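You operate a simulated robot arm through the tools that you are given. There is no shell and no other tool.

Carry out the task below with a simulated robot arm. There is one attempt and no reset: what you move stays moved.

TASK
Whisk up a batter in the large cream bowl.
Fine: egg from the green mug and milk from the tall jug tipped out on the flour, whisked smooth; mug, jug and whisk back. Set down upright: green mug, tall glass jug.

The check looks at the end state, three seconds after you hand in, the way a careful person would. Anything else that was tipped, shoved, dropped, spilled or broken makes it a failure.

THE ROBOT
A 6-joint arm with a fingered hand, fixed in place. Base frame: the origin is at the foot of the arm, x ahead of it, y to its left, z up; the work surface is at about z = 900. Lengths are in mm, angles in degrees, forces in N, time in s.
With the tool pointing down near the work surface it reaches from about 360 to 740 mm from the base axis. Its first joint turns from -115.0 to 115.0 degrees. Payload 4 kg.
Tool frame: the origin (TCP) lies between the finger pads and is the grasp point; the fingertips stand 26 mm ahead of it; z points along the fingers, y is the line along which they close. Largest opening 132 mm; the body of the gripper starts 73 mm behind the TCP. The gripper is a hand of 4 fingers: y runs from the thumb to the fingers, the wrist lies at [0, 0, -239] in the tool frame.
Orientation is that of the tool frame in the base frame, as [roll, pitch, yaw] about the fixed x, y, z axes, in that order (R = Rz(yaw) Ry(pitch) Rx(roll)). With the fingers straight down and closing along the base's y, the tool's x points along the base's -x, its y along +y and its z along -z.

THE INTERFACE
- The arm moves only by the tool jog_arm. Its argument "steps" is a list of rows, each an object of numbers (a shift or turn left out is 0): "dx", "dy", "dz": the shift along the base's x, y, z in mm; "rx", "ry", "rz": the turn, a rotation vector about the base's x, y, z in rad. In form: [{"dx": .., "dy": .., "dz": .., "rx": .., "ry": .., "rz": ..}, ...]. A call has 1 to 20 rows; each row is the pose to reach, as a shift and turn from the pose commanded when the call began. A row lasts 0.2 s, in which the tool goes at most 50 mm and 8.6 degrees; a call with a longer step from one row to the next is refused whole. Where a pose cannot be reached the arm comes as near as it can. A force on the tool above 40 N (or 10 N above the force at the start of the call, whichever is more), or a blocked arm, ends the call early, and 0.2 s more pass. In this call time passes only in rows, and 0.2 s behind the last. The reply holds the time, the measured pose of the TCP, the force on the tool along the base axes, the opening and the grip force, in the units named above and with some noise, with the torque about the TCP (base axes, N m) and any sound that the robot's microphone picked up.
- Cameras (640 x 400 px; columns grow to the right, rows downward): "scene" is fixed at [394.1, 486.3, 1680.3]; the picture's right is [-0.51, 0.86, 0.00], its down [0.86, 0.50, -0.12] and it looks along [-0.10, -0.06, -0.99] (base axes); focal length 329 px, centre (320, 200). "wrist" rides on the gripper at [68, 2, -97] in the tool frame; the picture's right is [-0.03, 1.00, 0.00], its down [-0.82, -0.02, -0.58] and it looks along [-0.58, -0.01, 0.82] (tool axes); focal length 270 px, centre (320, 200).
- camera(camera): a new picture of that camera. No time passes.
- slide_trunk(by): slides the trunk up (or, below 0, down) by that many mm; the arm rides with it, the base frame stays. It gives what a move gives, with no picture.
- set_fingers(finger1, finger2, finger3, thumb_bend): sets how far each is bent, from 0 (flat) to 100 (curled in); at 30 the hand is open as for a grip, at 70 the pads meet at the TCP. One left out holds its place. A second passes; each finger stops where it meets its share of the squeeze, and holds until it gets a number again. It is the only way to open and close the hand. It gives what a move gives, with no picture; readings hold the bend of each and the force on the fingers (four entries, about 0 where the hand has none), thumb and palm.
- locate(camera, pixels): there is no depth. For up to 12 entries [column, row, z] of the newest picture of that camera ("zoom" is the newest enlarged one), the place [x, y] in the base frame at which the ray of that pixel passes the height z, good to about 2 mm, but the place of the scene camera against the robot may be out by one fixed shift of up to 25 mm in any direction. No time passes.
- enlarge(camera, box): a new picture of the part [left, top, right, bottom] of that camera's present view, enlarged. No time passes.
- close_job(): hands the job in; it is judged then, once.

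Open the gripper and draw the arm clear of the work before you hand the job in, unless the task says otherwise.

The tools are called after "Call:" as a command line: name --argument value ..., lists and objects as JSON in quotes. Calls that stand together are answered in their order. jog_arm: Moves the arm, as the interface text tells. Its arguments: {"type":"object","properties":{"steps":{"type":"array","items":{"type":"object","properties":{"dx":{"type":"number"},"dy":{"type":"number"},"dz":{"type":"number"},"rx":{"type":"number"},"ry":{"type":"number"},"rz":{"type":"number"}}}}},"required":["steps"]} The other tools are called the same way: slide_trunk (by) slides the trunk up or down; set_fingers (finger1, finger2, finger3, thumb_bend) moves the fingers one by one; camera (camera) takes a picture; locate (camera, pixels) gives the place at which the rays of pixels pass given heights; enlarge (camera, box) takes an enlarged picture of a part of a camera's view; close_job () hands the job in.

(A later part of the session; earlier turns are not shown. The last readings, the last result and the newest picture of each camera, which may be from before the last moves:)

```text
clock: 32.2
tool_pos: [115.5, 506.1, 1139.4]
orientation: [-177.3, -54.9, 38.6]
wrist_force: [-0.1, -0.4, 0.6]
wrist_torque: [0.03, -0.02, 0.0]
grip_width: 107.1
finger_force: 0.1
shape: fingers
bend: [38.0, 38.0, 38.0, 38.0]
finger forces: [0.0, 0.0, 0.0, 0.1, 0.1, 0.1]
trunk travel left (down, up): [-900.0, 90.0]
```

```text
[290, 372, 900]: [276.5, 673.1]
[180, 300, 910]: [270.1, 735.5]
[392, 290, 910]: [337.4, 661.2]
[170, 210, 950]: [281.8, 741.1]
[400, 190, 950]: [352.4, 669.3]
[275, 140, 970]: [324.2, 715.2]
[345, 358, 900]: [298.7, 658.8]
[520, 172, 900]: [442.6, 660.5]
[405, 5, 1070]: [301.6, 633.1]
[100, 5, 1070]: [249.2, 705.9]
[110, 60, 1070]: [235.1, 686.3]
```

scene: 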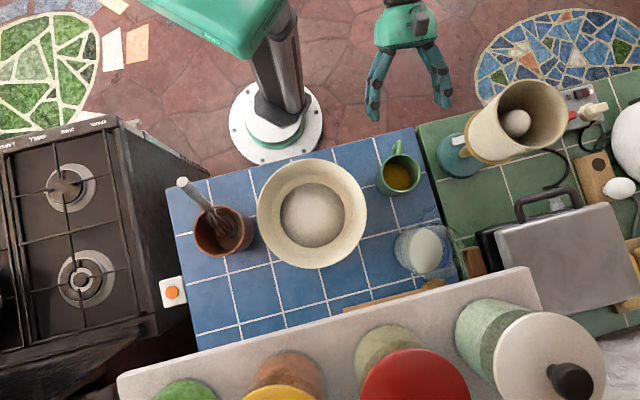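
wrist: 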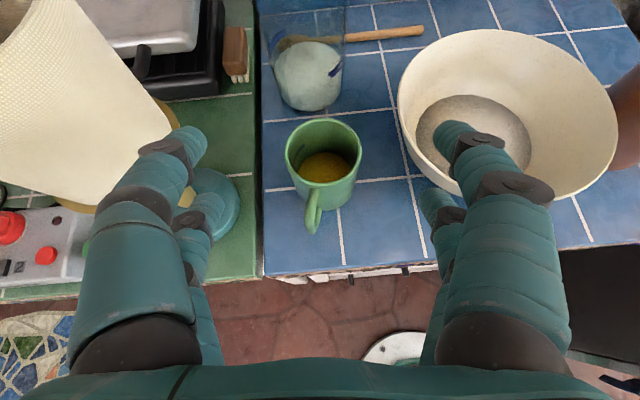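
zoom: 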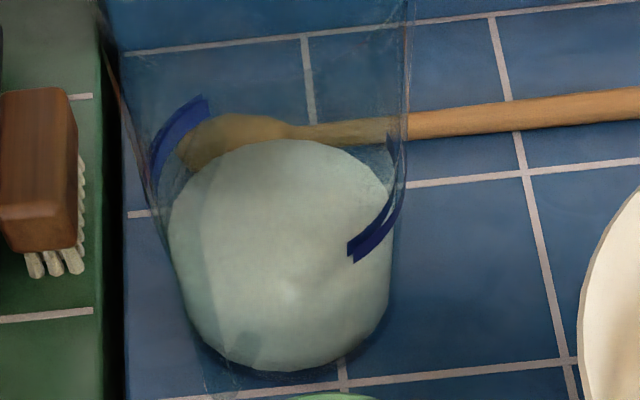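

Mug centre ≈(197,578.5), rim z≈993, R≈41, handle at ≈209°. I descend straight to the stand-off 120 mm behind the grasp point, then check the picture.

Call:
jog_arm --steps '[{"dx": 1, "dy": 0.5, "dz": -29}, {"dx": 1, "dy": 0.5, "dz": -58}, {"dx": 1, "dy": 0.5, "dz": -87}, {"dx": 1, "dy": 0.5, "dz": -116}]'

Call:
camera --camera "wrist"

Call:
camera --camera "scene"

```text
clock: 33.2
tool_pos: [117.9, 509.1, 1024.4]
orientation: [-177.2, -54.9, 38.5]
wrist_force: [-0.1, -0.9, 0.2]
wrist_torque: [-0.03, 0.01, 0.02]
grip_width: 106.9
finger_force: 0.1
shape: fingers
bend: [38.0, 38.0, 38.0, 38.0]
finger forces: [0.0, 0.1, 0.0, 0.0, 0.1, 0.0]
trunk travel left (down, up): [-900.0, 90.0]
```

```text
taken
```

wrist: 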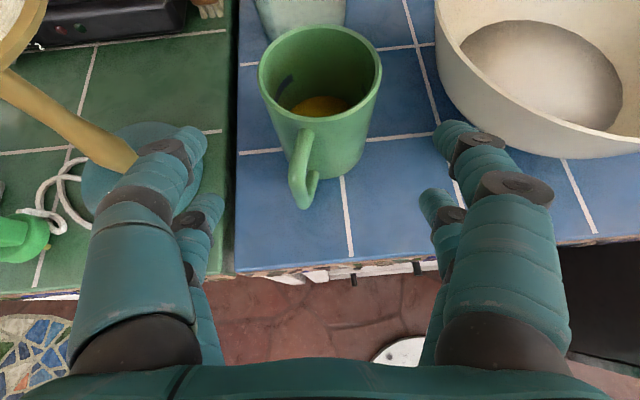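

```text
taken
```

scene: 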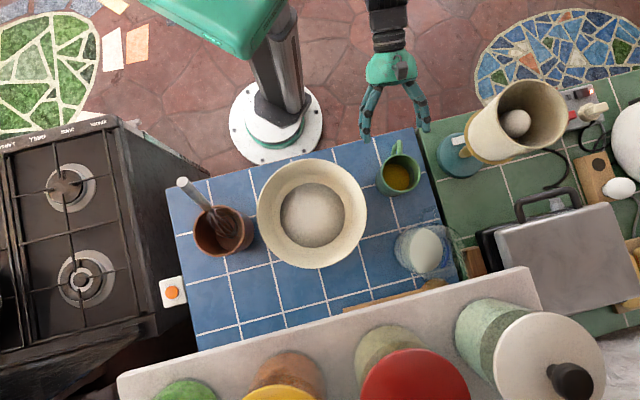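

The mug (rim 258–382, centre col 320) is centred between the fingers. I advance 95 mm along the tool axis in small rows.

Call:
jog_arm --steps '[{"dx": 12.2, "dy": 11.0, "dz": -11.5}, {"dx": 24.4, "dy": 22.0, "dz": -23}, {"dx": 36.6, "dy": 33.0, "dz": -34.5}, {"dx": 48.8, "dy": 44.0, "dz": -46}, {"dx": 58, "dy": 52, "dz": -54.5}]'

Call:
camera --camera "wrist"

Call:
enlarge --camera "scene" --box '[340, 80, 480, 220]'

```text
clock: 34.4
tool_pos: [176.3, 560.9, 968.3]
orientation: [-177.3, -54.9, 38.5]
wrist_force: [0.6, -0.3, 1.0]
wrist_torque: [0.02, -0.01, 0.01]
grip_width: 106.9
finger_force: 0.2
shape: fingers
bend: [38.0, 38.0, 38.0, 38.0]
finger forces: [0.0, 0.0, 0.1, 0.0, 0.0, 0.1]
trunk travel left (down, up): [-900.0, 90.0]
```

```text
taken
```

wrist: 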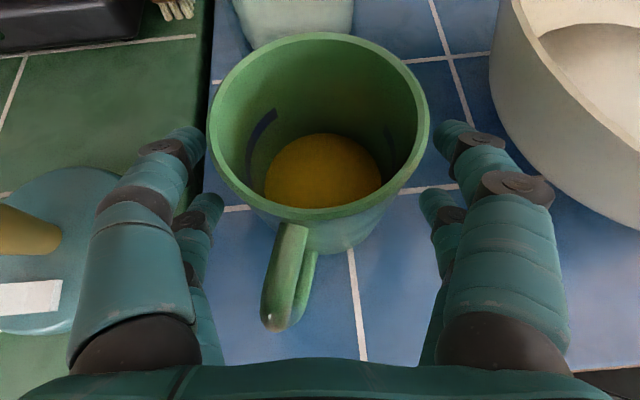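

```text
2.86 times, centred on (410, 150) of scene
```

zoom: 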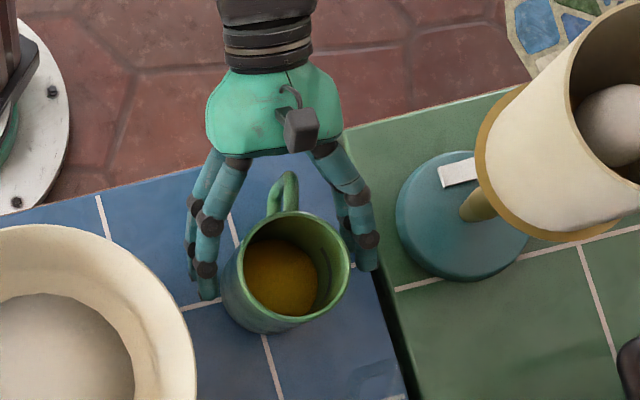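

Still centred and clear of the handle. I advance the last 25 mm and then close the fingers.

Call:
jog_arm --steps '[{"dx": 5.3, "dy": 4.6, "dz": -4.5}, {"dx": 10.6, "dy": 9.2, "dz": -9}, {"dx": 16, "dy": 13.8, "dz": -13.3}]'

Call:
set_fingers --finger1 44 --finger2 44 --finger3 44 --thumb_bend 44

Call:
camera --camera "wrist"

```text
clock: 35.2
tool_pos: [191.9, 574.1, 957.2]
orientation: [-177.2, -54.8, 38.6]
wrist_force: [-1.3, 0.3, -0.2]
wrist_torque: [-0.02, 0.02, -0.03]
grip_width: 106.9
finger_force: 0.8
shape: fingers
bend: [38.0, 38.0, 38.0, 38.0]
finger forces: [0.1, 0.1, 1.1, 0.0, 0.0, 0.0]
trunk travel left (down, up): [-900.0, 90.0]
```

```text
clock: 36.2
tool_pos: [192.6, 574.2, 958.0]
orientation: [-177.2, -54.8, 38.5]
wrist_force: [-0.5, 0.4, 0.2]
wrist_torque: [0.01, 0.0, -0.03]
grip_width: 87.1
finger_force: 1.0
shape: fingers
bend: [44.0, 44.0, 44.0, 44.0]
finger forces: [0.0, 0.1, 0.7, 0.0, 0.0, 0.1]
trunk travel left (down, up): [-900.0, 90.0]
```

```text
taken
```

wrist: 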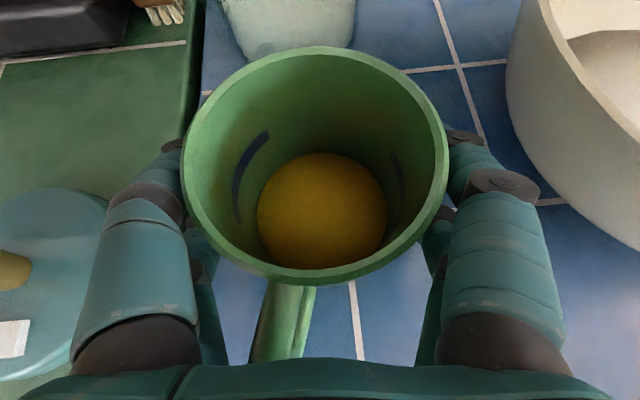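

Finger3 reads ~1 N; I check the scene to see what it may be touching before squeezing further.

Call:
enlarge --camera "scene" --box '[340, 90, 460, 210]'

Call:
enlarge --camera "wrist" --box '[160, 100, 480, 370]'

```text
3.33 times, centred on (400, 150) of scene
```

zoom: 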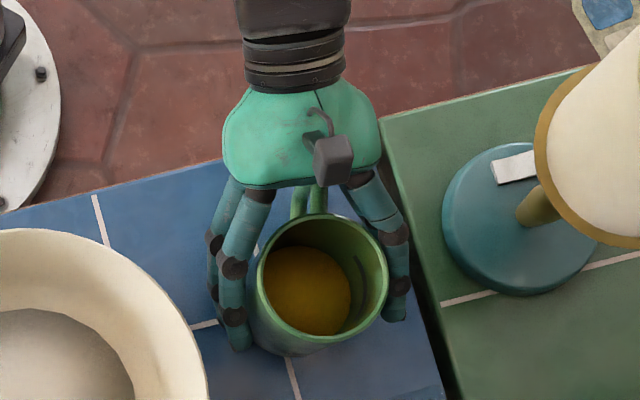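

```text
1.48 times, centred on (320, 235) of wrist
```

zoom: 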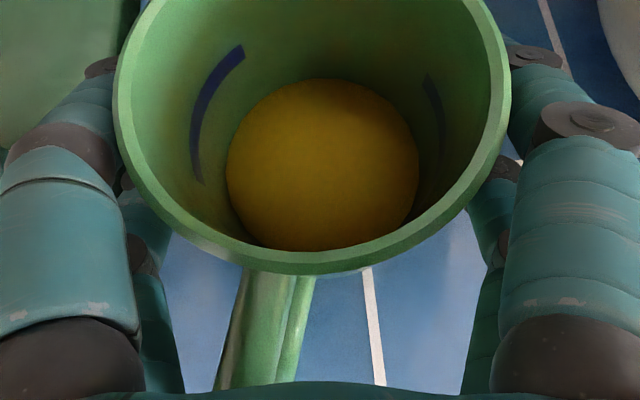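

The hand straddles the mug evenly with the handle between the fingers. I close the grip fully.

Call:
set_fingers --finger1 70 --finger2 70 --finger3 70 --thumb_bend 70

Call:
camera --camera "wrist"

```text
clock: 37.2
tool_pos: [191.5, 572.4, 956.9]
orientation: [-177.3, -54.9, 38.6]
wrist_force: [-0.3, 1.0, -0.6]
wrist_torque: [-0.06, 0.02, -0.02]
grip_width: 70.6
finger_force: 33.4
shape: fingers
bend: [53.0, 44.0, 52.0, 60.0]
finger forces: [21.6, 12.0, 7.5, 0.1, 25.7, 0.1]
trunk travel left (down, up): [-900.0, 90.0]
```

```text
taken
```

wrist: 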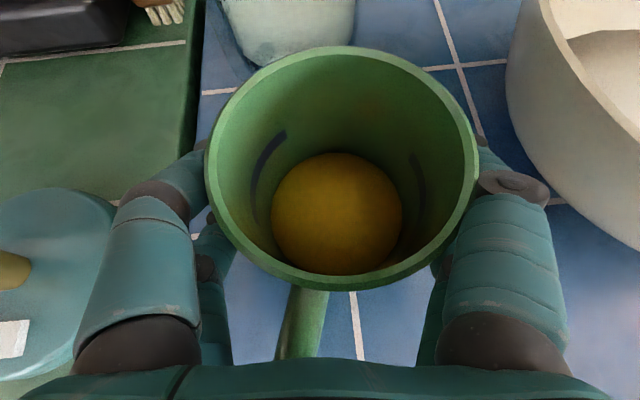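

Grip holds with ~33 N (thumb 26, finger1 22, finger2 12, finger3 7.5); the mug slid ~8 mm to the right in closing, which I'll compensate on return. I lift slowly 40 mm.

Call:
jog_arm --steps '[{"dz": 6}, {"dz": 13}, {"dz": 21}, {"dz": 30}, {"dz": 40}]'

Call:
camera --camera "wrist"

Call:
camera --camera "scene"

```text
clock: 38.4
tool_pos: [193.6, 575.4, 996.7]
orientation: [-177.3, -54.9, 38.6]
wrist_force: [0.2, 0.2, -3.0]
wrist_torque: [0.02, -0.03, 0.01]
grip_width: 71.1
finger_force: 33.8
shape: fingers
bend: [53.0, 44.0, 52.0, 60.0]
finger forces: [21.9, 12.2, 7.5, 0.0, 25.8, 0.0]
trunk travel left (down, up): [-900.0, 90.0]
```

```text
taken
```

wrist: 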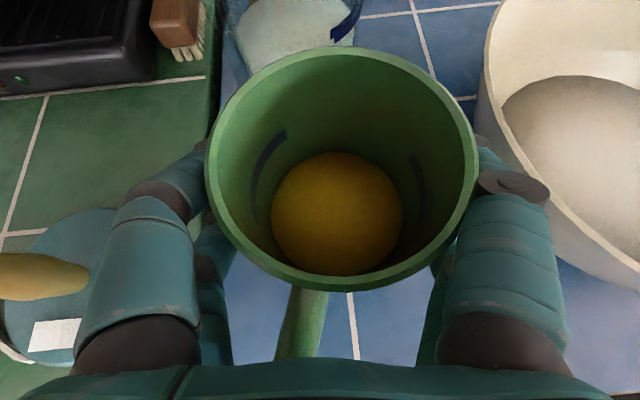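

```text
taken
```

scene: 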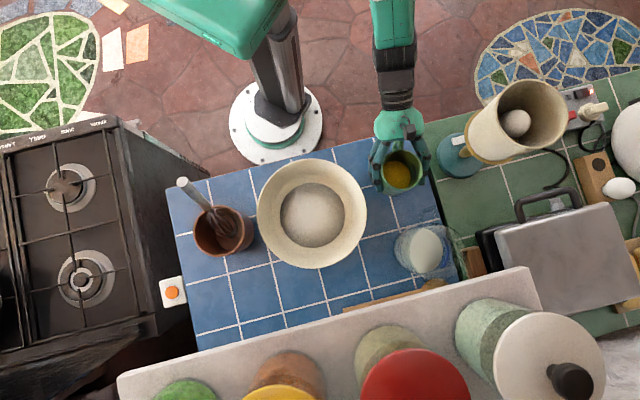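

Lift is clean (≈0.3 kg on the wrist). Now I carry the mug upright: first up ~100 mm (away from the lamp), then over the bowl while yawing from 42° to 20°, at ~100 mm/s.

Call:
jog_arm --steps '[{"dx": 2, "dz": 10}, {"dx": 5, "dz": 25}, {"dx": 8, "dz": 45}, {"dx": 11, "dz": 65}, {"dx": 14, "dy": -2, "dz": 85}, {"dx": 19, "dy": -6, "dz": 104}, {"dx": 27, "dy": -12, "dz": 120, "rz": -0.02}, {"dx": 38, "dy": -21, "dz": 133, "rz": -0.05}, {"dx": 52, "dy": -33, "dz": 143, "rz": -0.09}, {"dx": 68, "dy": -47, "dz": 150, "rz": -0.13}, {"dx": 85, "dy": -62, "dz": 153, "rz": -0.17}, {"dx": 102, "dy": -77, "dz": 153, "rz": -0.21}, {"dx": 119, "dy": -92, "dz": 153, "rz": -0.25}, {"dx": 136, "dy": -106, "dz": 153, "rz": -0.29}, {"dx": 151, "dy": -119, "dz": 153, "rz": -0.32}, {"dx": 164, "dy": -130, "dz": 153, "rz": -0.35}, {"dx": 174, "dy": -138, "dz": 153, "rz": -0.37}, {"dx": 180, "dy": -143, "dz": 153, "rz": -0.384}]'

Call:
camera --camera "wrist"

Call:
camera --camera "scene"

```text
clock: 42.2
tool_pos: [371.0, 430.8, 1150.3]
orientation: [-177.3, -55.0, 16.7]
wrist_force: [-0.2, 0.1, -4.0]
wrist_torque: [0.02, -0.02, 0.0]
grip_width: 71.0
finger_force: 33.7
shape: fingers
bend: [53.0, 44.0, 52.0, 60.0]
finger forces: [21.6, 12.1, 7.4, 0.1, 25.9, 0.1]
trunk travel left (down, up): [-900.0, 90.0]
```

```text
taken
```

wrist: 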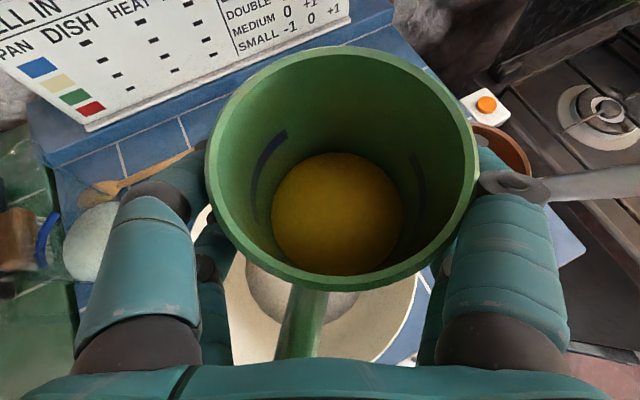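

```text
taken
```

scene: 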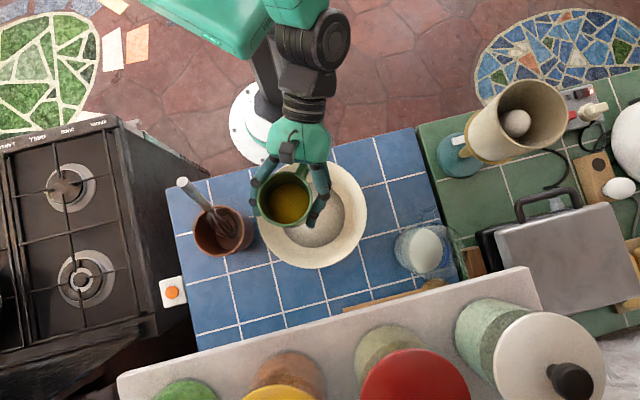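

The egg mug is above the bowl, upright. I now tip it left about the pointing axis: quick to ~56°, then slow to ~108°.

Call:
jog_arm --steps '[{"rx": -0.0658, "ry": -0.0239}, {"rx": -0.169, "ry": -0.0616}, {"rx": -0.291, "ry": -0.106}, {"rx": -0.414, "ry": -0.1505}, {"rx": -0.536, "ry": -0.195}, {"rx": -0.658, "ry": -0.2394}, {"rx": -0.78, "ry": -0.284}, {"rx": -0.884, "ry": -0.3215}, {"rx": -0.959, "ry": -0.349}, {"rx": -1.025, "ry": -0.373}, {"rx": -1.09, "ry": -0.397}, {"rx": -1.156, "ry": -0.421}, {"rx": -1.222, "ry": -0.445}, {"rx": -1.288, "ry": -0.469}, {"rx": -1.354, "ry": -0.493}]'

Call:
camera --camera "scene"

Call:
camera --camera "wrist"

```text
clock: 45.4
tool_pos: [372.3, 432.2, 1148.4]
orientation: [94.2, -8.0, 74.6]
wrist_force: [-0.2, 0.1, -2.6]
wrist_torque: [0.07, -0.01, -0.01]
grip_width: 70.7
finger_force: 33.1
shape: fingers
bend: [53.0, 44.0, 52.0, 60.0]
finger forces: [20.4, 11.0, 8.1, 0.1, 26.5, 0.0]
trunk travel left (down, up): [-900.0, 90.0]
```

```text
taken
```

scene: 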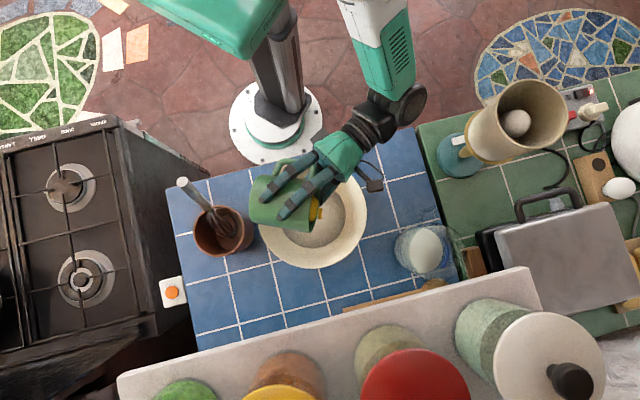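

```text
taken
```

wrist: 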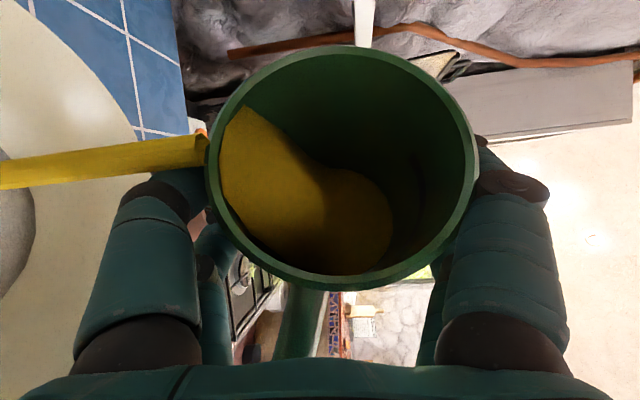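

The egg is streaming from the lip into the bowl's centre (scene (317,212)). I continue tilting slowly to ~118° and hold.

Call:
jog_arm --steps '[{"rx": -0.04, "ry": -0.0146}, {"rx": -0.08, "ry": -0.029}, {"rx": -0.13, "ry": -0.047}, {"rx": -0.18, "ry": -0.0655}, {"rx": -0.24, "ry": -0.087}, {"rx": -0.3, "ry": -0.109}, {"rx": -0.36, "ry": -0.131}, {"rx": -0.42, "ry": -0.153}, {"rx": -0.48, "ry": -0.175}, {"rx": -0.54, "ry": -0.1965}, {"rx": -0.58, "ry": -0.211}, {"rx": -0.58, "ry": -0.211}, {"rx": -0.58, "ry": -0.211}, {"rx": -0.58, "ry": -0.211}]'

Call:
camera --camera "wrist"

Call:
camera --camera "scene"

```text
clock: 48.4
tool_pos: [372.7, 431.4, 1150.5]
orientation: [73.2, 20.7, 72.2]
wrist_force: [-0.5, 0.0, -3.0]
wrist_torque: [0.02, 0.03, 0.02]
grip_width: 70.9
finger_force: 33.5
shape: fingers
bend: [53.0, 44.0, 52.0, 60.0]
finger forces: [20.8, 11.1, 7.9, 0.0, 26.1, 0.0]
trunk travel left (down, up): [-900.0, 90.0]
```

```text
taken
```

wrist: 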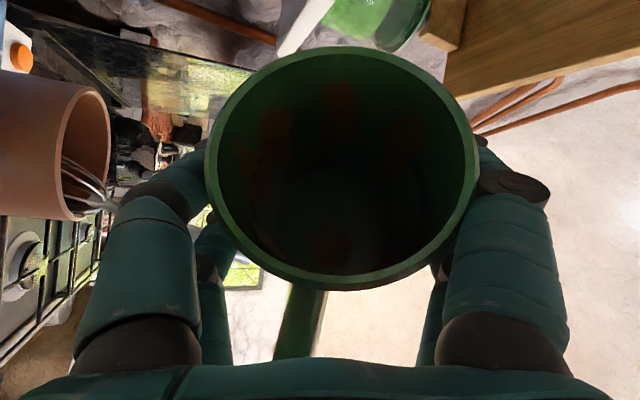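

```text
taken
```

scene: 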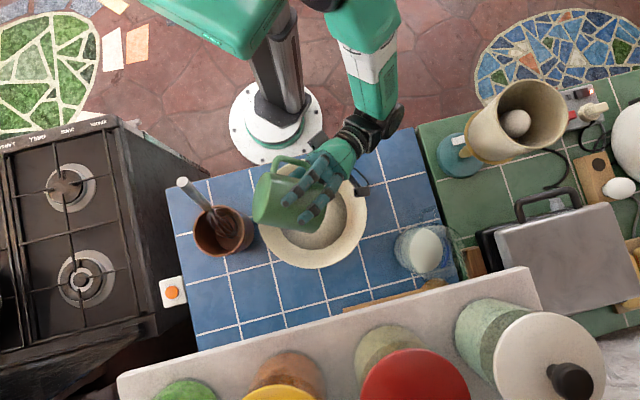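

The mug looks empty. I hold briefly for drips and check the bowl and mug closely.

Call:
jog_arm --steps '[{"rx": -0.05, "ry": -0.018}, {"rx": -0.1, "ry": -0.036}, {"rx": -0.1, "ry": -0.036}, {"rx": -0.1, "ry": -0.036}, {"rx": -0.1, "ry": -0.036}]'

Call:
enlarge --camera "scene" --box '[230, 140, 390, 280]'

Call:
enlarge --camera "wrist" --box '[180, 30, 500, 300]'

```text
clock: 49.6
tool_pos: [371.0, 432.7, 1150.0]
orientation: [69.1, 25.4, 70.7]
wrist_force: [0.4, 0.2, -2.0]
wrist_torque: [0.02, 0.01, 0.05]
grip_width: 70.6
finger_force: 33.0
shape: fingers
bend: [53.0, 44.0, 52.0, 60.0]
finger forces: [20.7, 11.2, 8.0, 0.1, 26.1, 0.0]
trunk travel left (down, up): [-900.0, 90.0]
```

```text
2.86 times, centred on (310, 210) of scene
```

zoom: 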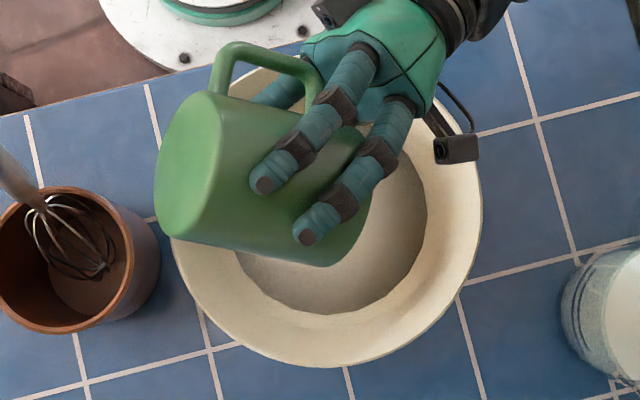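

```text
1.48 times, centred on (340, 165) of wrist
```

zoom: 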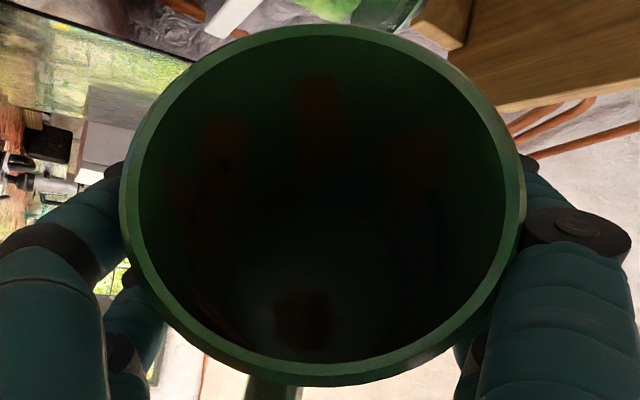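

Mug is empty. I roll it back upright above the bowl (124° total), then look into the bowl.

Call:
jog_arm --steps '[{"rx": 0.13, "ry": 0.0473}, {"rx": 0.266, "ry": 0.0967}, {"rx": 0.402, "ry": 0.146}, {"rx": 0.538, "ry": 0.1957}, {"rx": 0.674, "ry": 0.245}, {"rx": 0.81, "ry": 0.2946}, {"rx": 0.946, "ry": 0.344}, {"rx": 1.082, "ry": 0.3936}, {"rx": 1.218, "ry": 0.443}, {"rx": 1.354, "ry": 0.4925}, {"rx": 1.49, "ry": 0.542}, {"rx": 1.626, "ry": 0.5914}, {"rx": 1.762, "ry": 0.641}, {"rx": 1.898, "ry": 0.6903}, {"rx": 2.0, "ry": 0.727}, {"rx": 2.034, "ry": 0.74}]'

Call:
camera --camera "wrist"

Call:
enlarge --camera "scene" --box '[230, 140, 390, 280]'

```text
clock: 53.0
tool_pos: [371.0, 431.3, 1150.5]
orientation: [-177.1, -54.9, 16.5]
wrist_force: [0.4, -0.1, -1.6]
wrist_torque: [0.03, 0.01, 0.01]
grip_width: 71.0
finger_force: 33.5
shape: fingers
bend: [53.0, 44.0, 52.0, 60.0]
finger forces: [21.4, 12.2, 7.5, 0.1, 25.9, 0.0]
trunk travel left (down, up): [-900.0, 90.0]
```

```text
taken
```

wrist: 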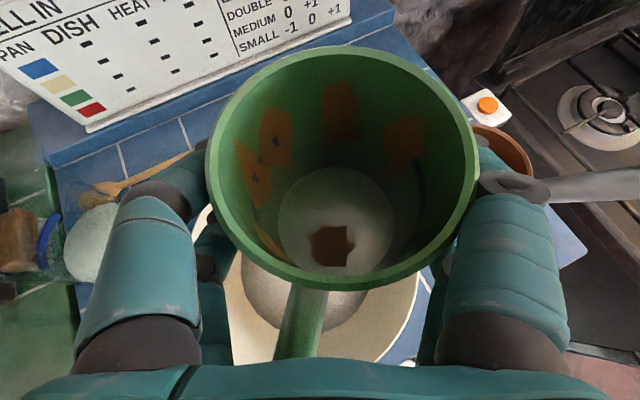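

```text
2.86 times, centred on (310, 210) of scene
```

zoom: 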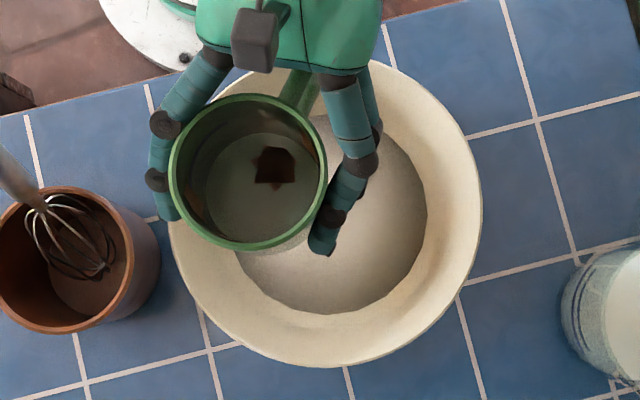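

The mug is empty (only smears). I carry it back along the same path in reverse, with a (−5.5,+6) mm correction so that it returns to its original spot, stopping ~30 mm above the counter.

Call:
jog_arm --steps '[{"dx": -8, "dy": 6, "rz": 0.017}, {"dx": -22, "dy": 17, "rz": 0.045}, {"dx": -39, "dy": 31, "rz": 0.08}, {"dx": -58, "dy": 46, "rz": 0.12}, {"dx": -77, "dy": 61, "rz": 0.16}, {"dx": -96, "dy": 76, "rz": 0.2}, {"dx": -115, "dy": 92, "rz": 0.24}, {"dx": -134, "dy": 108, "dz": -4, "rz": 0.29}, {"dx": -150, "dy": 122, "dz": -14, "rz": 0.33}, {"dx": -164, "dy": 134, "dz": -28, "rz": 0.36}, {"dx": -175, "dy": 143, "dz": -46, "rz": 0.38}, {"dx": -182, "dy": 148, "dz": -66, "rz": 0.384}, {"dx": -185.5, "dy": 149, "dz": -88, "rz": 0.384}, {"dx": -185.5, "dy": 149, "dz": -110, "rz": 0.384}, {"dx": -185.5, "dy": 149, "dz": -130, "rz": 0.384}, {"dx": -185.5, "dy": 149, "dz": -148, "rz": 0.384}, {"dx": -185.5, "dy": 149, "dz": -162, "rz": 0.384}]'

Call:
camera --camera "wrist"

Call:
camera --camera "scene"

```text
clock: 56.6
tool_pos: [186.3, 580.5, 987.6]
orientation: [-177.3, -54.9, 38.5]
wrist_force: [-0.1, -0.1, -2.6]
wrist_torque: [0.05, -0.01, 0.03]
grip_width: 70.8
finger_force: 33.4
shape: fingers
bend: [53.0, 44.0, 52.0, 60.0]
finger forces: [21.2, 12.2, 7.5, 0.1, 26.0, 0.1]
trunk travel left (down, up): [-900.0, 90.0]
```

```text
taken
```

wrist: 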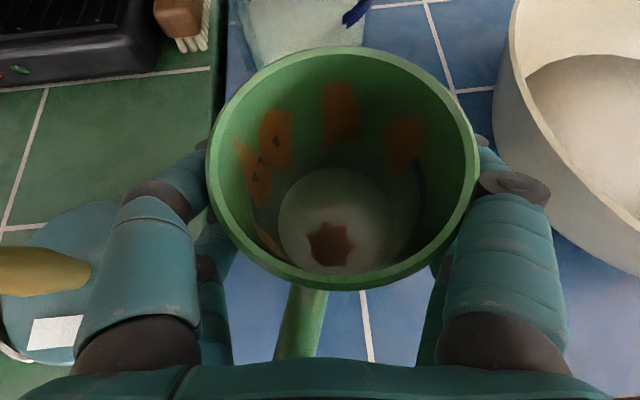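

```text
taken
```

scene: 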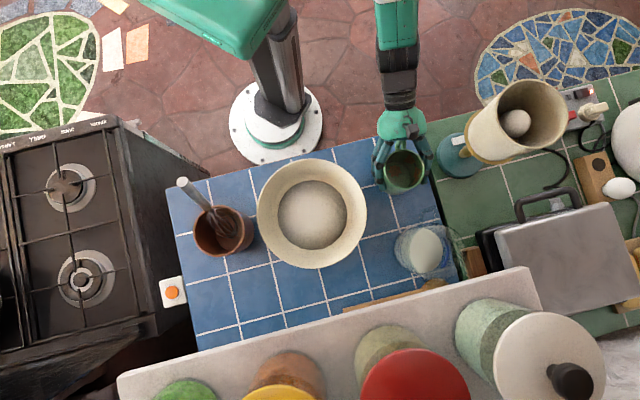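

Mug is ~30 mm above its place. Before setting it down I check the bowl's content.

Call:
enlarge --camera "scene" --box '[250, 150, 380, 280]'

```text
3.08 times, centred on (315, 215) of scene
```

zoom: 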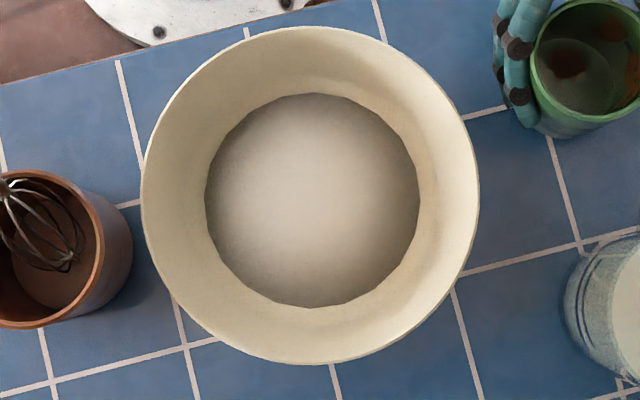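

The surface in the bowl looks slightly warmer, the egg seems absorbed, nothing spilled. Now I lower the mug gently onto the counter.

Call:
jog_arm --steps '[{"dz": -10}, {"dz": -20}, {"dz": -26}, {"dz": -29}, {"dz": -30.5}]'

```text
clock: 57.8
tool_pos: [186.4, 580.8, 957.8]
orientation: [-177.2, -55.0, 38.5]
wrist_force: [0.2, -0.5, -0.4]
wrist_torque: [-0.07, 0.01, 0.03]
grip_width: 70.9
finger_force: 33.9
shape: fingers
bend: [53.0, 44.0, 52.0, 60.0]
finger forces: [21.2, 12.2, 7.7, 0.1, 25.9, 0.0]
trunk travel left (down, up): [-900.0, 90.0]
```

The wrist load dropped from −2.6 to about 0: the mug is touching. One more small step to be sure.

Call:
jog_arm --steps '[{"dz": -0.7}, {"dz": -1.0}]'

Call:
enlarge --camera "wrist" --box '[160, 20, 520, 370]'

```text
clock: 58.4
tool_pos: [187.2, 581.0, 955.7]
orientation: [-177.1, -55.1, 38.5]
wrist_force: [0.2, 1.6, 7.7]
wrist_torque: [-0.27, -0.03, 0.0]
grip_width: 70.8
finger_force: 33.0
shape: fingers
bend: [53.0, 44.0, 52.0, 60.0]
finger forces: [20.5, 11.7, 8.0, 0.0, 25.8, 0.1]
trunk travel left (down, up): [-900.0, 90.0]
```

```text
1.14 times, centred on (340, 195) of wrist
```

zoom: 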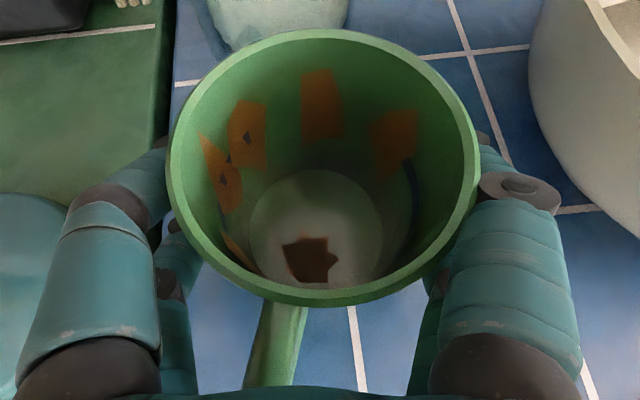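

Firm contact (7.7 N). I relieve 0.7 mm and open the fingers to the straddling width.

Call:
jog_arm --steps '[{"dz": 0.7}]'

Call:
set_fingers --finger1 37 --finger2 37 --finger3 37 --thumb_bend 37

Call:
camera --camera "wrist"

```text
clock: 58.8
tool_pos: [187.4, 581.1, 957.1]
orientation: [-177.2, -55.1, 38.5]
wrist_force: [1.7, 2.9, 8.9]
wrist_torque: [-0.17, -0.03, 0.08]
grip_width: 70.8
finger_force: 32.3
shape: fingers
bend: [53.0, 44.0, 52.0, 60.0]
finger forces: [20.4, 11.6, 8.0, 0.1, 26.1, 0.0]
trunk travel left (down, up): [-900.0, 90.0]
```

```text
clock: 59.8
tool_pos: [187.0, 580.1, 956.9]
orientation: [-177.2, -55.0, 38.5]
wrist_force: [0.6, -0.2, 0.9]
wrist_torque: [-0.05, 0.0, 0.01]
grip_width: 109.5
finger_force: 0.1
shape: fingers
bend: [37.0, 37.0, 37.0, 37.0]
finger forces: [0.0, 0.0, 0.0, 0.0, 0.1, 0.0]
trunk travel left (down, up): [-900.0, 90.0]
```

```text
taken
```

wrist: 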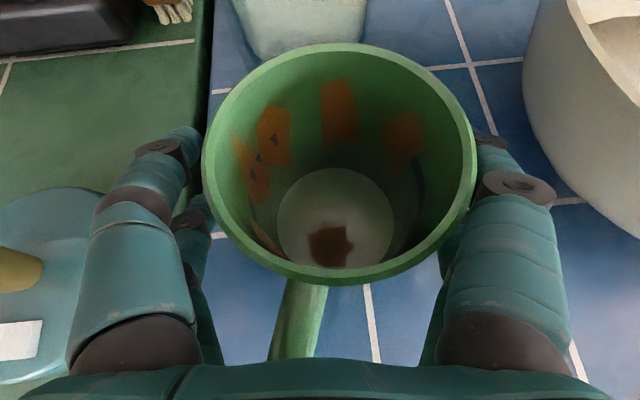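

The mug stands free. I shift 5 mm right to centre around it and retreat back along the tool axis.

Call:
jog_arm --steps '[{"dx": 3.3, "dy": -3.7}, {"dx": -4, "dy": -10, "dz": 7}, {"dx": -16, "dy": -21, "dz": 18.5}, {"dx": -28, "dy": -32, "dz": 30}, {"dx": -46, "dy": -48, "dz": 47}, {"dx": -64, "dy": -64, "dz": 64}, {"dx": -76, "dy": -75, "dz": 78}, {"dx": -76, "dy": -75, "dz": 110}, {"dx": -76, "dy": -75, "dz": 150}, {"dx": -76, "dy": -75, "dz": 185}]'

Call:
camera --camera "wrist"

Call:
camera --camera "scene"

```text
clock: 62.0
tool_pos: [113.0, 507.1, 1140.3]
orientation: [-177.3, -54.9, 38.5]
wrist_force: [0.2, -0.3, 0.3]
wrist_torque: [0.0, 0.01, -0.03]
grip_width: 109.7
finger_force: 0.0
shape: fingers
bend: [37.0, 37.0, 37.0, 37.0]
finger forces: [0.0, 0.0, 0.0, 0.1, 0.0, 0.0]
trunk travel left (down, up): [-900.0, 90.0]
```

```text
taken
```

wrist: 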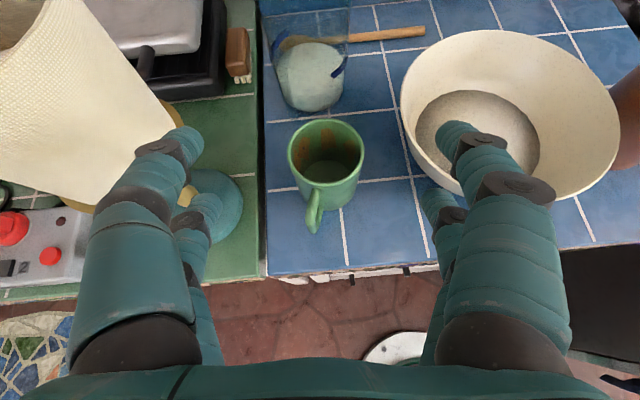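

```text
taken
```

scene: 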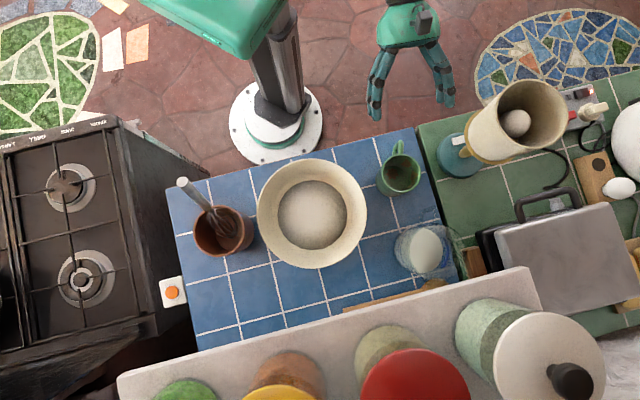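

Mug is back at its place (scene (399,175)). Next the jug: I move to a lower-tilt viewpoint to see its full shape from the side.

Call:
jog_arm --steps '[{"dx": 21, "dy": 10, "dz": 10, "rx": 0.079, "ry": -0.07, "rz": 0.044}, {"dx": 43, "dy": 21, "dz": 20, "rx": 0.157, "ry": -0.139, "rz": 0.089}, {"dx": 64, "dy": 32, "dz": 30, "rx": 0.236, "ry": -0.209, "rz": 0.133}, {"dx": 86, "dy": 42, "dz": 35, "rx": 0.314, "ry": -0.278, "rz": 0.177}, {"dx": 107, "dy": 53, "dz": 40, "rx": 0.393, "ry": -0.348, "rz": 0.222}]'

Call:
camera --camera "wrist"

Call:
enlarge --camera "wrist" --box '[200, 80, 460, 280]'

```text
clock: 63.2
tool_pos: [220.0, 561.4, 1179.5]
orientation: [-157.7, -84.6, 32.7]
wrist_force: [-0.4, 0.2, 0.5]
wrist_torque: [0.02, 0.01, 0.0]
grip_width: 109.7
finger_force: 0.0
shape: fingers
bend: [37.0, 37.0, 37.0, 37.0]
finger forces: [0.0, 0.0, 0.0, 0.0, 0.1, 0.1]
trunk travel left (down, up): [-900.0, 90.0]
```

```text
taken
```

wrist: 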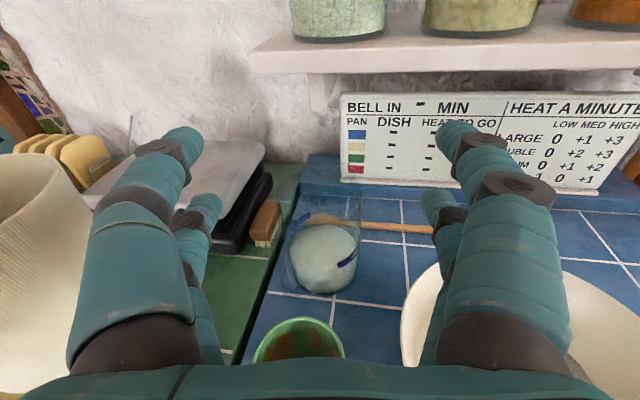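

```text
2.00 times, centred on (330, 180) of wrist
```

zoom: 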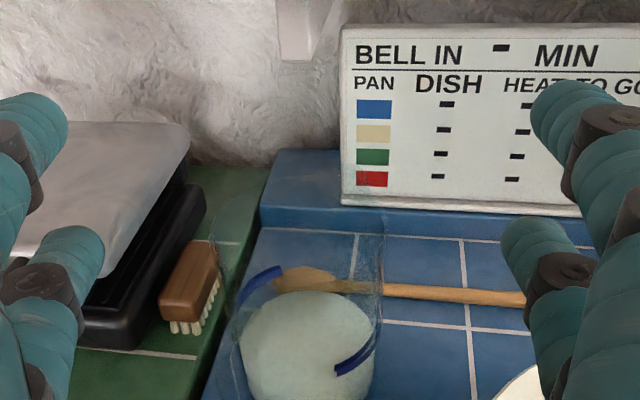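

I zoom into the jug itself.

Call:
enlarge --camera "wrist" --box '[265, 180, 385, 305]'

```text
3.20 times, centred on (325, 242) of wrist
```

zoom: 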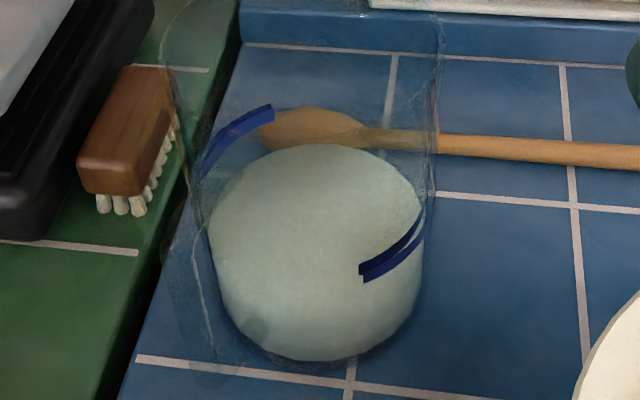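

I locate jug base and rim features in this zoom (base front (310,362), milk sides (208,235)/(424,215), rim sides (160,45)/(440,25)) and from the scene camera.

Call:
locate --camera "zoom" --pixels '[[310, 362, 900], [225, 310, 905], [412, 300, 905], [208, 235, 950], [424, 215, 950], [318, 143, 950], [160, 45, 1060], [440, 25, 1060], [300, 35, 1060], [165, 300, 960], [200, 370, 930], [190, 185, 1020]]'

Call:
locate --camera "scene" --pixels '[[419.8, 250, 950], [442.6, 250, 950], [419.8, 227.3, 950], [419.8, 273, 950], [465, 247, 1060], [421, 225, 1060], [430, 280, 1060]]'

Call:
enlarge --camera "scene" --box '[380, 200, 480, 300]'

```text
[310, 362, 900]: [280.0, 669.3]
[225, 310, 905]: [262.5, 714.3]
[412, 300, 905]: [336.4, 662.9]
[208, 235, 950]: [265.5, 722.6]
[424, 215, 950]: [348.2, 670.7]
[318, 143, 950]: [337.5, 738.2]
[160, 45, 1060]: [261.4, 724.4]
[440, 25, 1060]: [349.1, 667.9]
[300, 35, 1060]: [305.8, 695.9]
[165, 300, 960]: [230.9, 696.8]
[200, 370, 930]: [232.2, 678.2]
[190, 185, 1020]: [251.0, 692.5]
```

```text
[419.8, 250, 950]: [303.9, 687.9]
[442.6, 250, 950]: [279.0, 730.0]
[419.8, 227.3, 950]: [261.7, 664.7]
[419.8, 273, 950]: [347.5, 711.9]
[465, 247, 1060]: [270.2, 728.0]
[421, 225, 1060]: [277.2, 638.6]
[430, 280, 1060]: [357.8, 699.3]
```

```text
4.00 times, centred on (430, 250) of scene
```

zoom: 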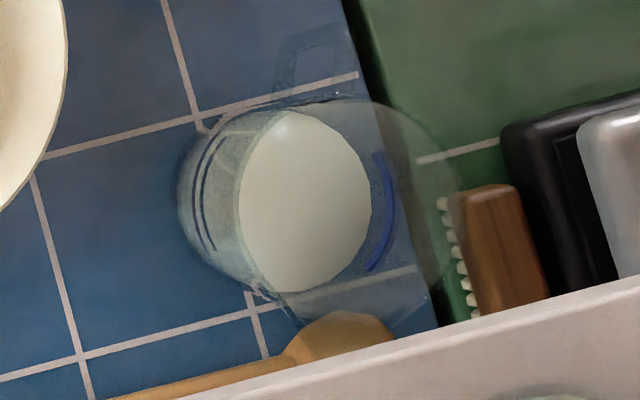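

Jug ≈ centre (309,702), base R≈44, rim R≈52 at z≈1058, D‑handle pointing ≈203° out to ~88 mm from the axis. I check the handle, the grill and the brush positions to choose a safe approach.

Call:
locate --camera "scene" --pixels '[[421, 210.5, 935], [436, 207.5, 1031], [460, 252, 920], [463, 250, 930], [476, 233, 960], [476, 233, 1000], [495, 230, 1000], [484, 260, 930], [477, 250, 960]]'

Call:
locate --camera "wrist" --pixels '[[262, 143, 1000], [262, 143, 960], [272, 172, 940], [272, 185, 920], [256, 245, 905], [283, 203, 940], [238, 255, 910]]'

Call:
enlarge --camera "wrist" --box '[100, 110, 320, 280]'

```text
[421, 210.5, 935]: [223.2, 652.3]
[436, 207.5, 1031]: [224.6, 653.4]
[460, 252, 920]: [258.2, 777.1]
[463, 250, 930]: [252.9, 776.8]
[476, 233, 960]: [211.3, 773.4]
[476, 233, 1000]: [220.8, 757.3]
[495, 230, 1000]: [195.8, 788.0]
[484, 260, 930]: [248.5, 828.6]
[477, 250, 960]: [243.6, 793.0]
```

```text
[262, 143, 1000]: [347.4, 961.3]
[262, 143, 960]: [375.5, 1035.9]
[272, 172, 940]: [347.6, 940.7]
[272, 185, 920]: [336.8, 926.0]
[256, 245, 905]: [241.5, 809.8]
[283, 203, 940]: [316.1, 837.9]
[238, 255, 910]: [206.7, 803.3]
```

```text
2.35 times, centred on (210, 195) of wrist
```

zoom: 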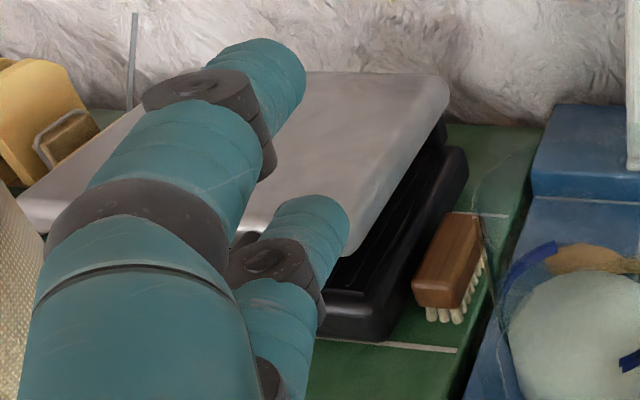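

Handle bar at ≈(233,667), angle ≈203°. I'll approach the jug pointing 48°, tilted 42° down, gripping at z≈1010 so that the palm passes over the handle. First open to bend 32 and go to the stand-off 130 mm back.

Call:
set_fingers --finger1 32 --finger2 32 --finger3 32 --thumb_bend 32

Call:
jog_arm --steps '[{"dx": 2.6, "dy": 9.8, "dz": -10, "rx": -0.0844, "ry": 0.067, "rz": -0.02}, {"dx": 5.2, "dy": 19.7, "dz": -20, "rx": -0.1688, "ry": 0.1339, "rz": -0.04}, {"dx": 7.8, "dy": 29.5, "dz": -35, "rx": -0.2532, "ry": 0.2009, "rz": -0.06}, {"dx": 10.3, "dy": 39.3, "dz": -50, "rx": -0.3375, "ry": 0.2679, "rz": -0.08}, {"dx": 12.9, "dy": 49.2, "dz": -66, "rx": -0.4219, "ry": 0.3348, "rz": -0.0998}, {"dx": 15.5, "dy": 59, "dz": -83, "rx": -0.5063, "ry": 0.4018, "rz": -0.1198}]'

Call:
camera --camera "wrist"

Call:
camera --camera "scene"

```text
clock: 64.2
tool_pos: [219.1, 560.4, 1181.1]
orientation: [-158.5, -84.6, 33.3]
wrist_force: [-0.7, 0.0, -0.8]
wrist_torque: [0.01, 0.01, 0.01]
grip_width: 125.9
finger_force: 0.0
shape: fingers
bend: [32.0, 32.0, 32.0, 32.0]
finger forces: [0.0, 0.1, 0.0, 0.0, 0.1, 0.0]
trunk travel left (down, up): [-900.0, 90.0]
```

```text
clock: 65.6
tool_pos: [233.2, 617.6, 1098.3]
orientation: [-177.9, -47.9, 45.1]
wrist_force: [-0.4, 1.2, -1.1]
wrist_torque: [0.01, 0.02, -0.03]
grip_width: 125.8
finger_force: 0.1
shape: fingers
bend: [32.0, 32.0, 32.0, 32.0]
finger forces: [0.0, 0.0, 0.0, 0.0, 0.0, 0.1]
trunk travel left (down, up): [-900.0, 90.0]
```

```text
taken
```

wrist: 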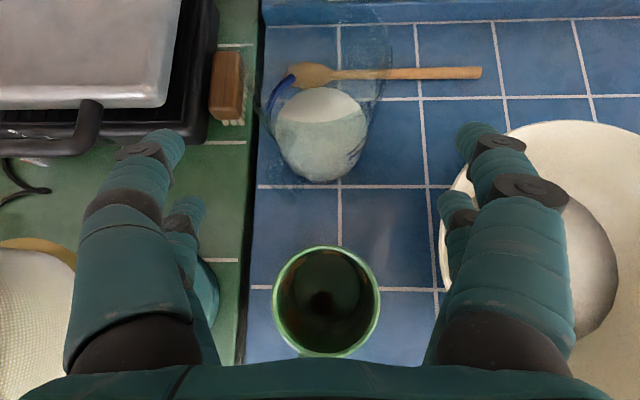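

```text
taken
```

scene: 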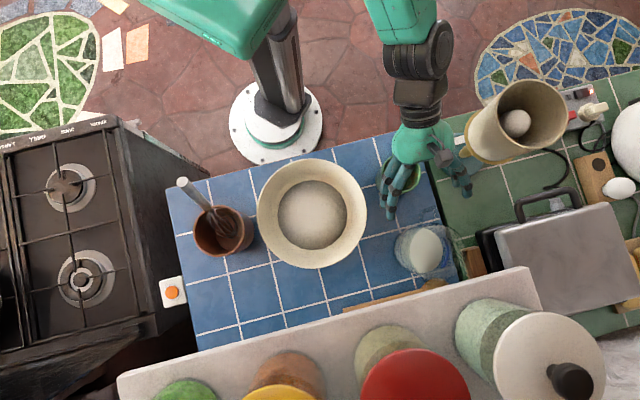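

The jug sits at (322,135), nicely between the fingers' columns. I zoom in to refine its centre.

Call:
enlarge --camera "wrist" --box '[240, 10, 410, 200]'

```text
2.11 times, centred on (325, 105) of wrist
```

zoom: 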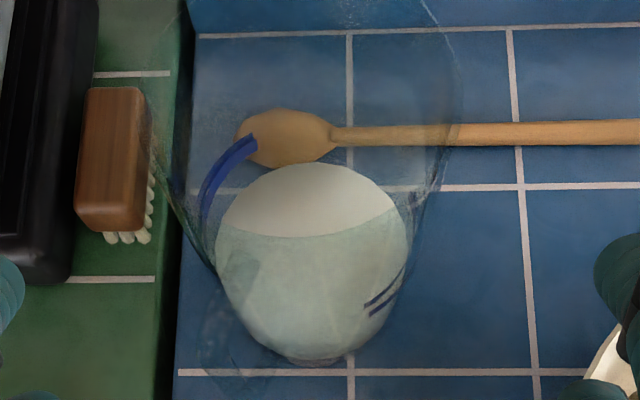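

I locate the rim: left (245,72), right (392,53), near edge (325,123), at candidate heights; also the base front (zoom (310,362)).

Call:
locate --camera "wrist" --pixels '[[245.2, 71.8, 1058], [392.5, 52.8, 1058], [325, 123, 1058], [245.2, 71.8, 1050], [392.5, 52.8, 1050], [325, 123, 1050], [320, 182, 900], [276, 128, 950], [366, 122, 950], [325, 87.5, 945]]'

```text
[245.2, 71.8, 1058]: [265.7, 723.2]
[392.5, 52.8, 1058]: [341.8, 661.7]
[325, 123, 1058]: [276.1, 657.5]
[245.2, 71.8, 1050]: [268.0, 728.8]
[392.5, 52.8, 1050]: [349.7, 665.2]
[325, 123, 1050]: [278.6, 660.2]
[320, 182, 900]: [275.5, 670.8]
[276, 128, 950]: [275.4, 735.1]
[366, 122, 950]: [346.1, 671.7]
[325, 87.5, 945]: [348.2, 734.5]
```

Jug axis ≈(309.5,700), rim z≈1050, R≈52. I advance ~95 mm of the remaining 134 mm along the tool axis and re-check.

Call:
jog_arm --steps '[{"dx": 9.5, "dy": 10.1, "dz": -13}, {"dx": 19, "dy": 20.3, "dz": -26}, {"dx": 28.5, "dy": 30.4, "dz": -39}, {"dx": 38, "dy": 40.6, "dz": -52}, {"dx": 47.5, "dy": 50.7, "dz": -65}]'

Call:
camera --camera "wrist"

Call:
enlarge --camera "scene" --box '[370, 130, 490, 290]'

```text
clock: 66.8
tool_pos: [279.5, 669.7, 1033.0]
orientation: [-178.0, -47.9, 45.1]
wrist_force: [-0.6, -0.1, 0.5]
wrist_torque: [-0.03, -0.02, -0.04]
grip_width: 126.0
finger_force: 0.0
shape: fingers
bend: [32.0, 32.0, 32.0, 32.0]
finger forces: [0.0, 0.0, 0.0, 0.0, 0.1, 0.0]
trunk travel left (down, up): [-900.0, 90.0]
```

```text
taken
```

wrist: 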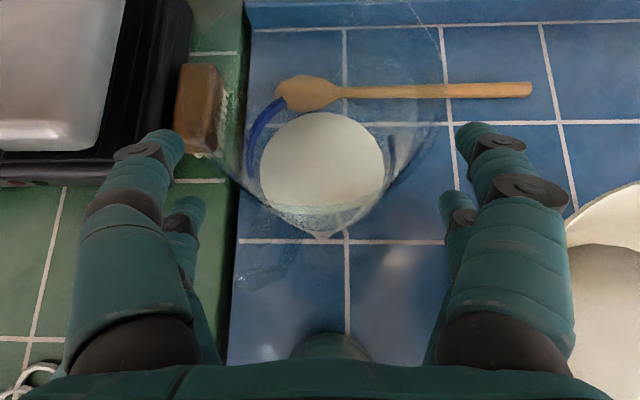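

```text
2.50 times, centred on (430, 210) of scene
```

zoom: 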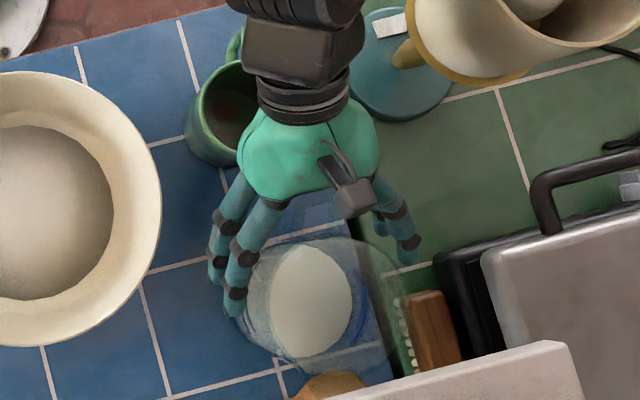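

I zoom to see the rim against the fingertips.

Call:
enlarge --camera "wrist" --box '[140, 0, 500, 330]'

Call:
enlarge --camera "wrist" --box '[180, 0, 460, 160]'

```text
1.21 times, centred on (320, 165) of wrist
```

zoom: 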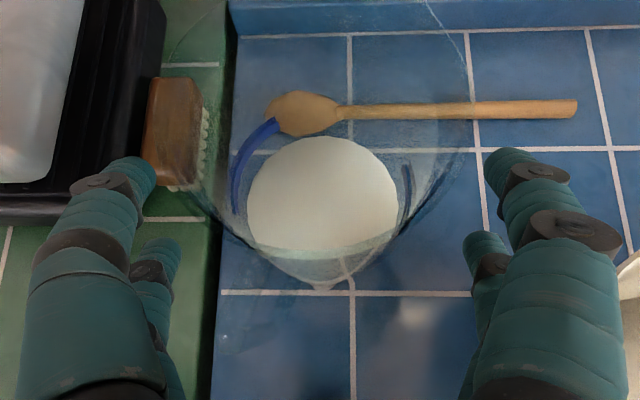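

```text
2.29 times, centred on (320, 80) of wrist
```

zoom: 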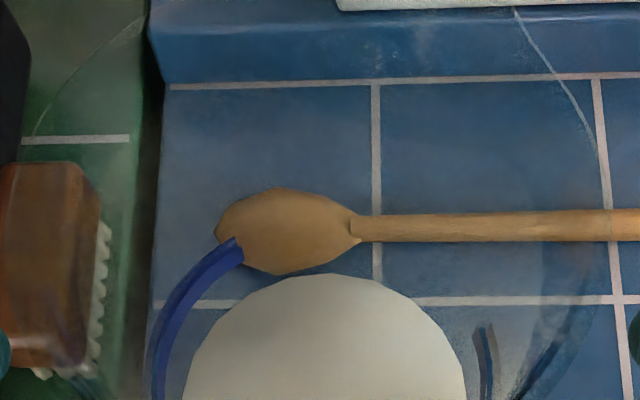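

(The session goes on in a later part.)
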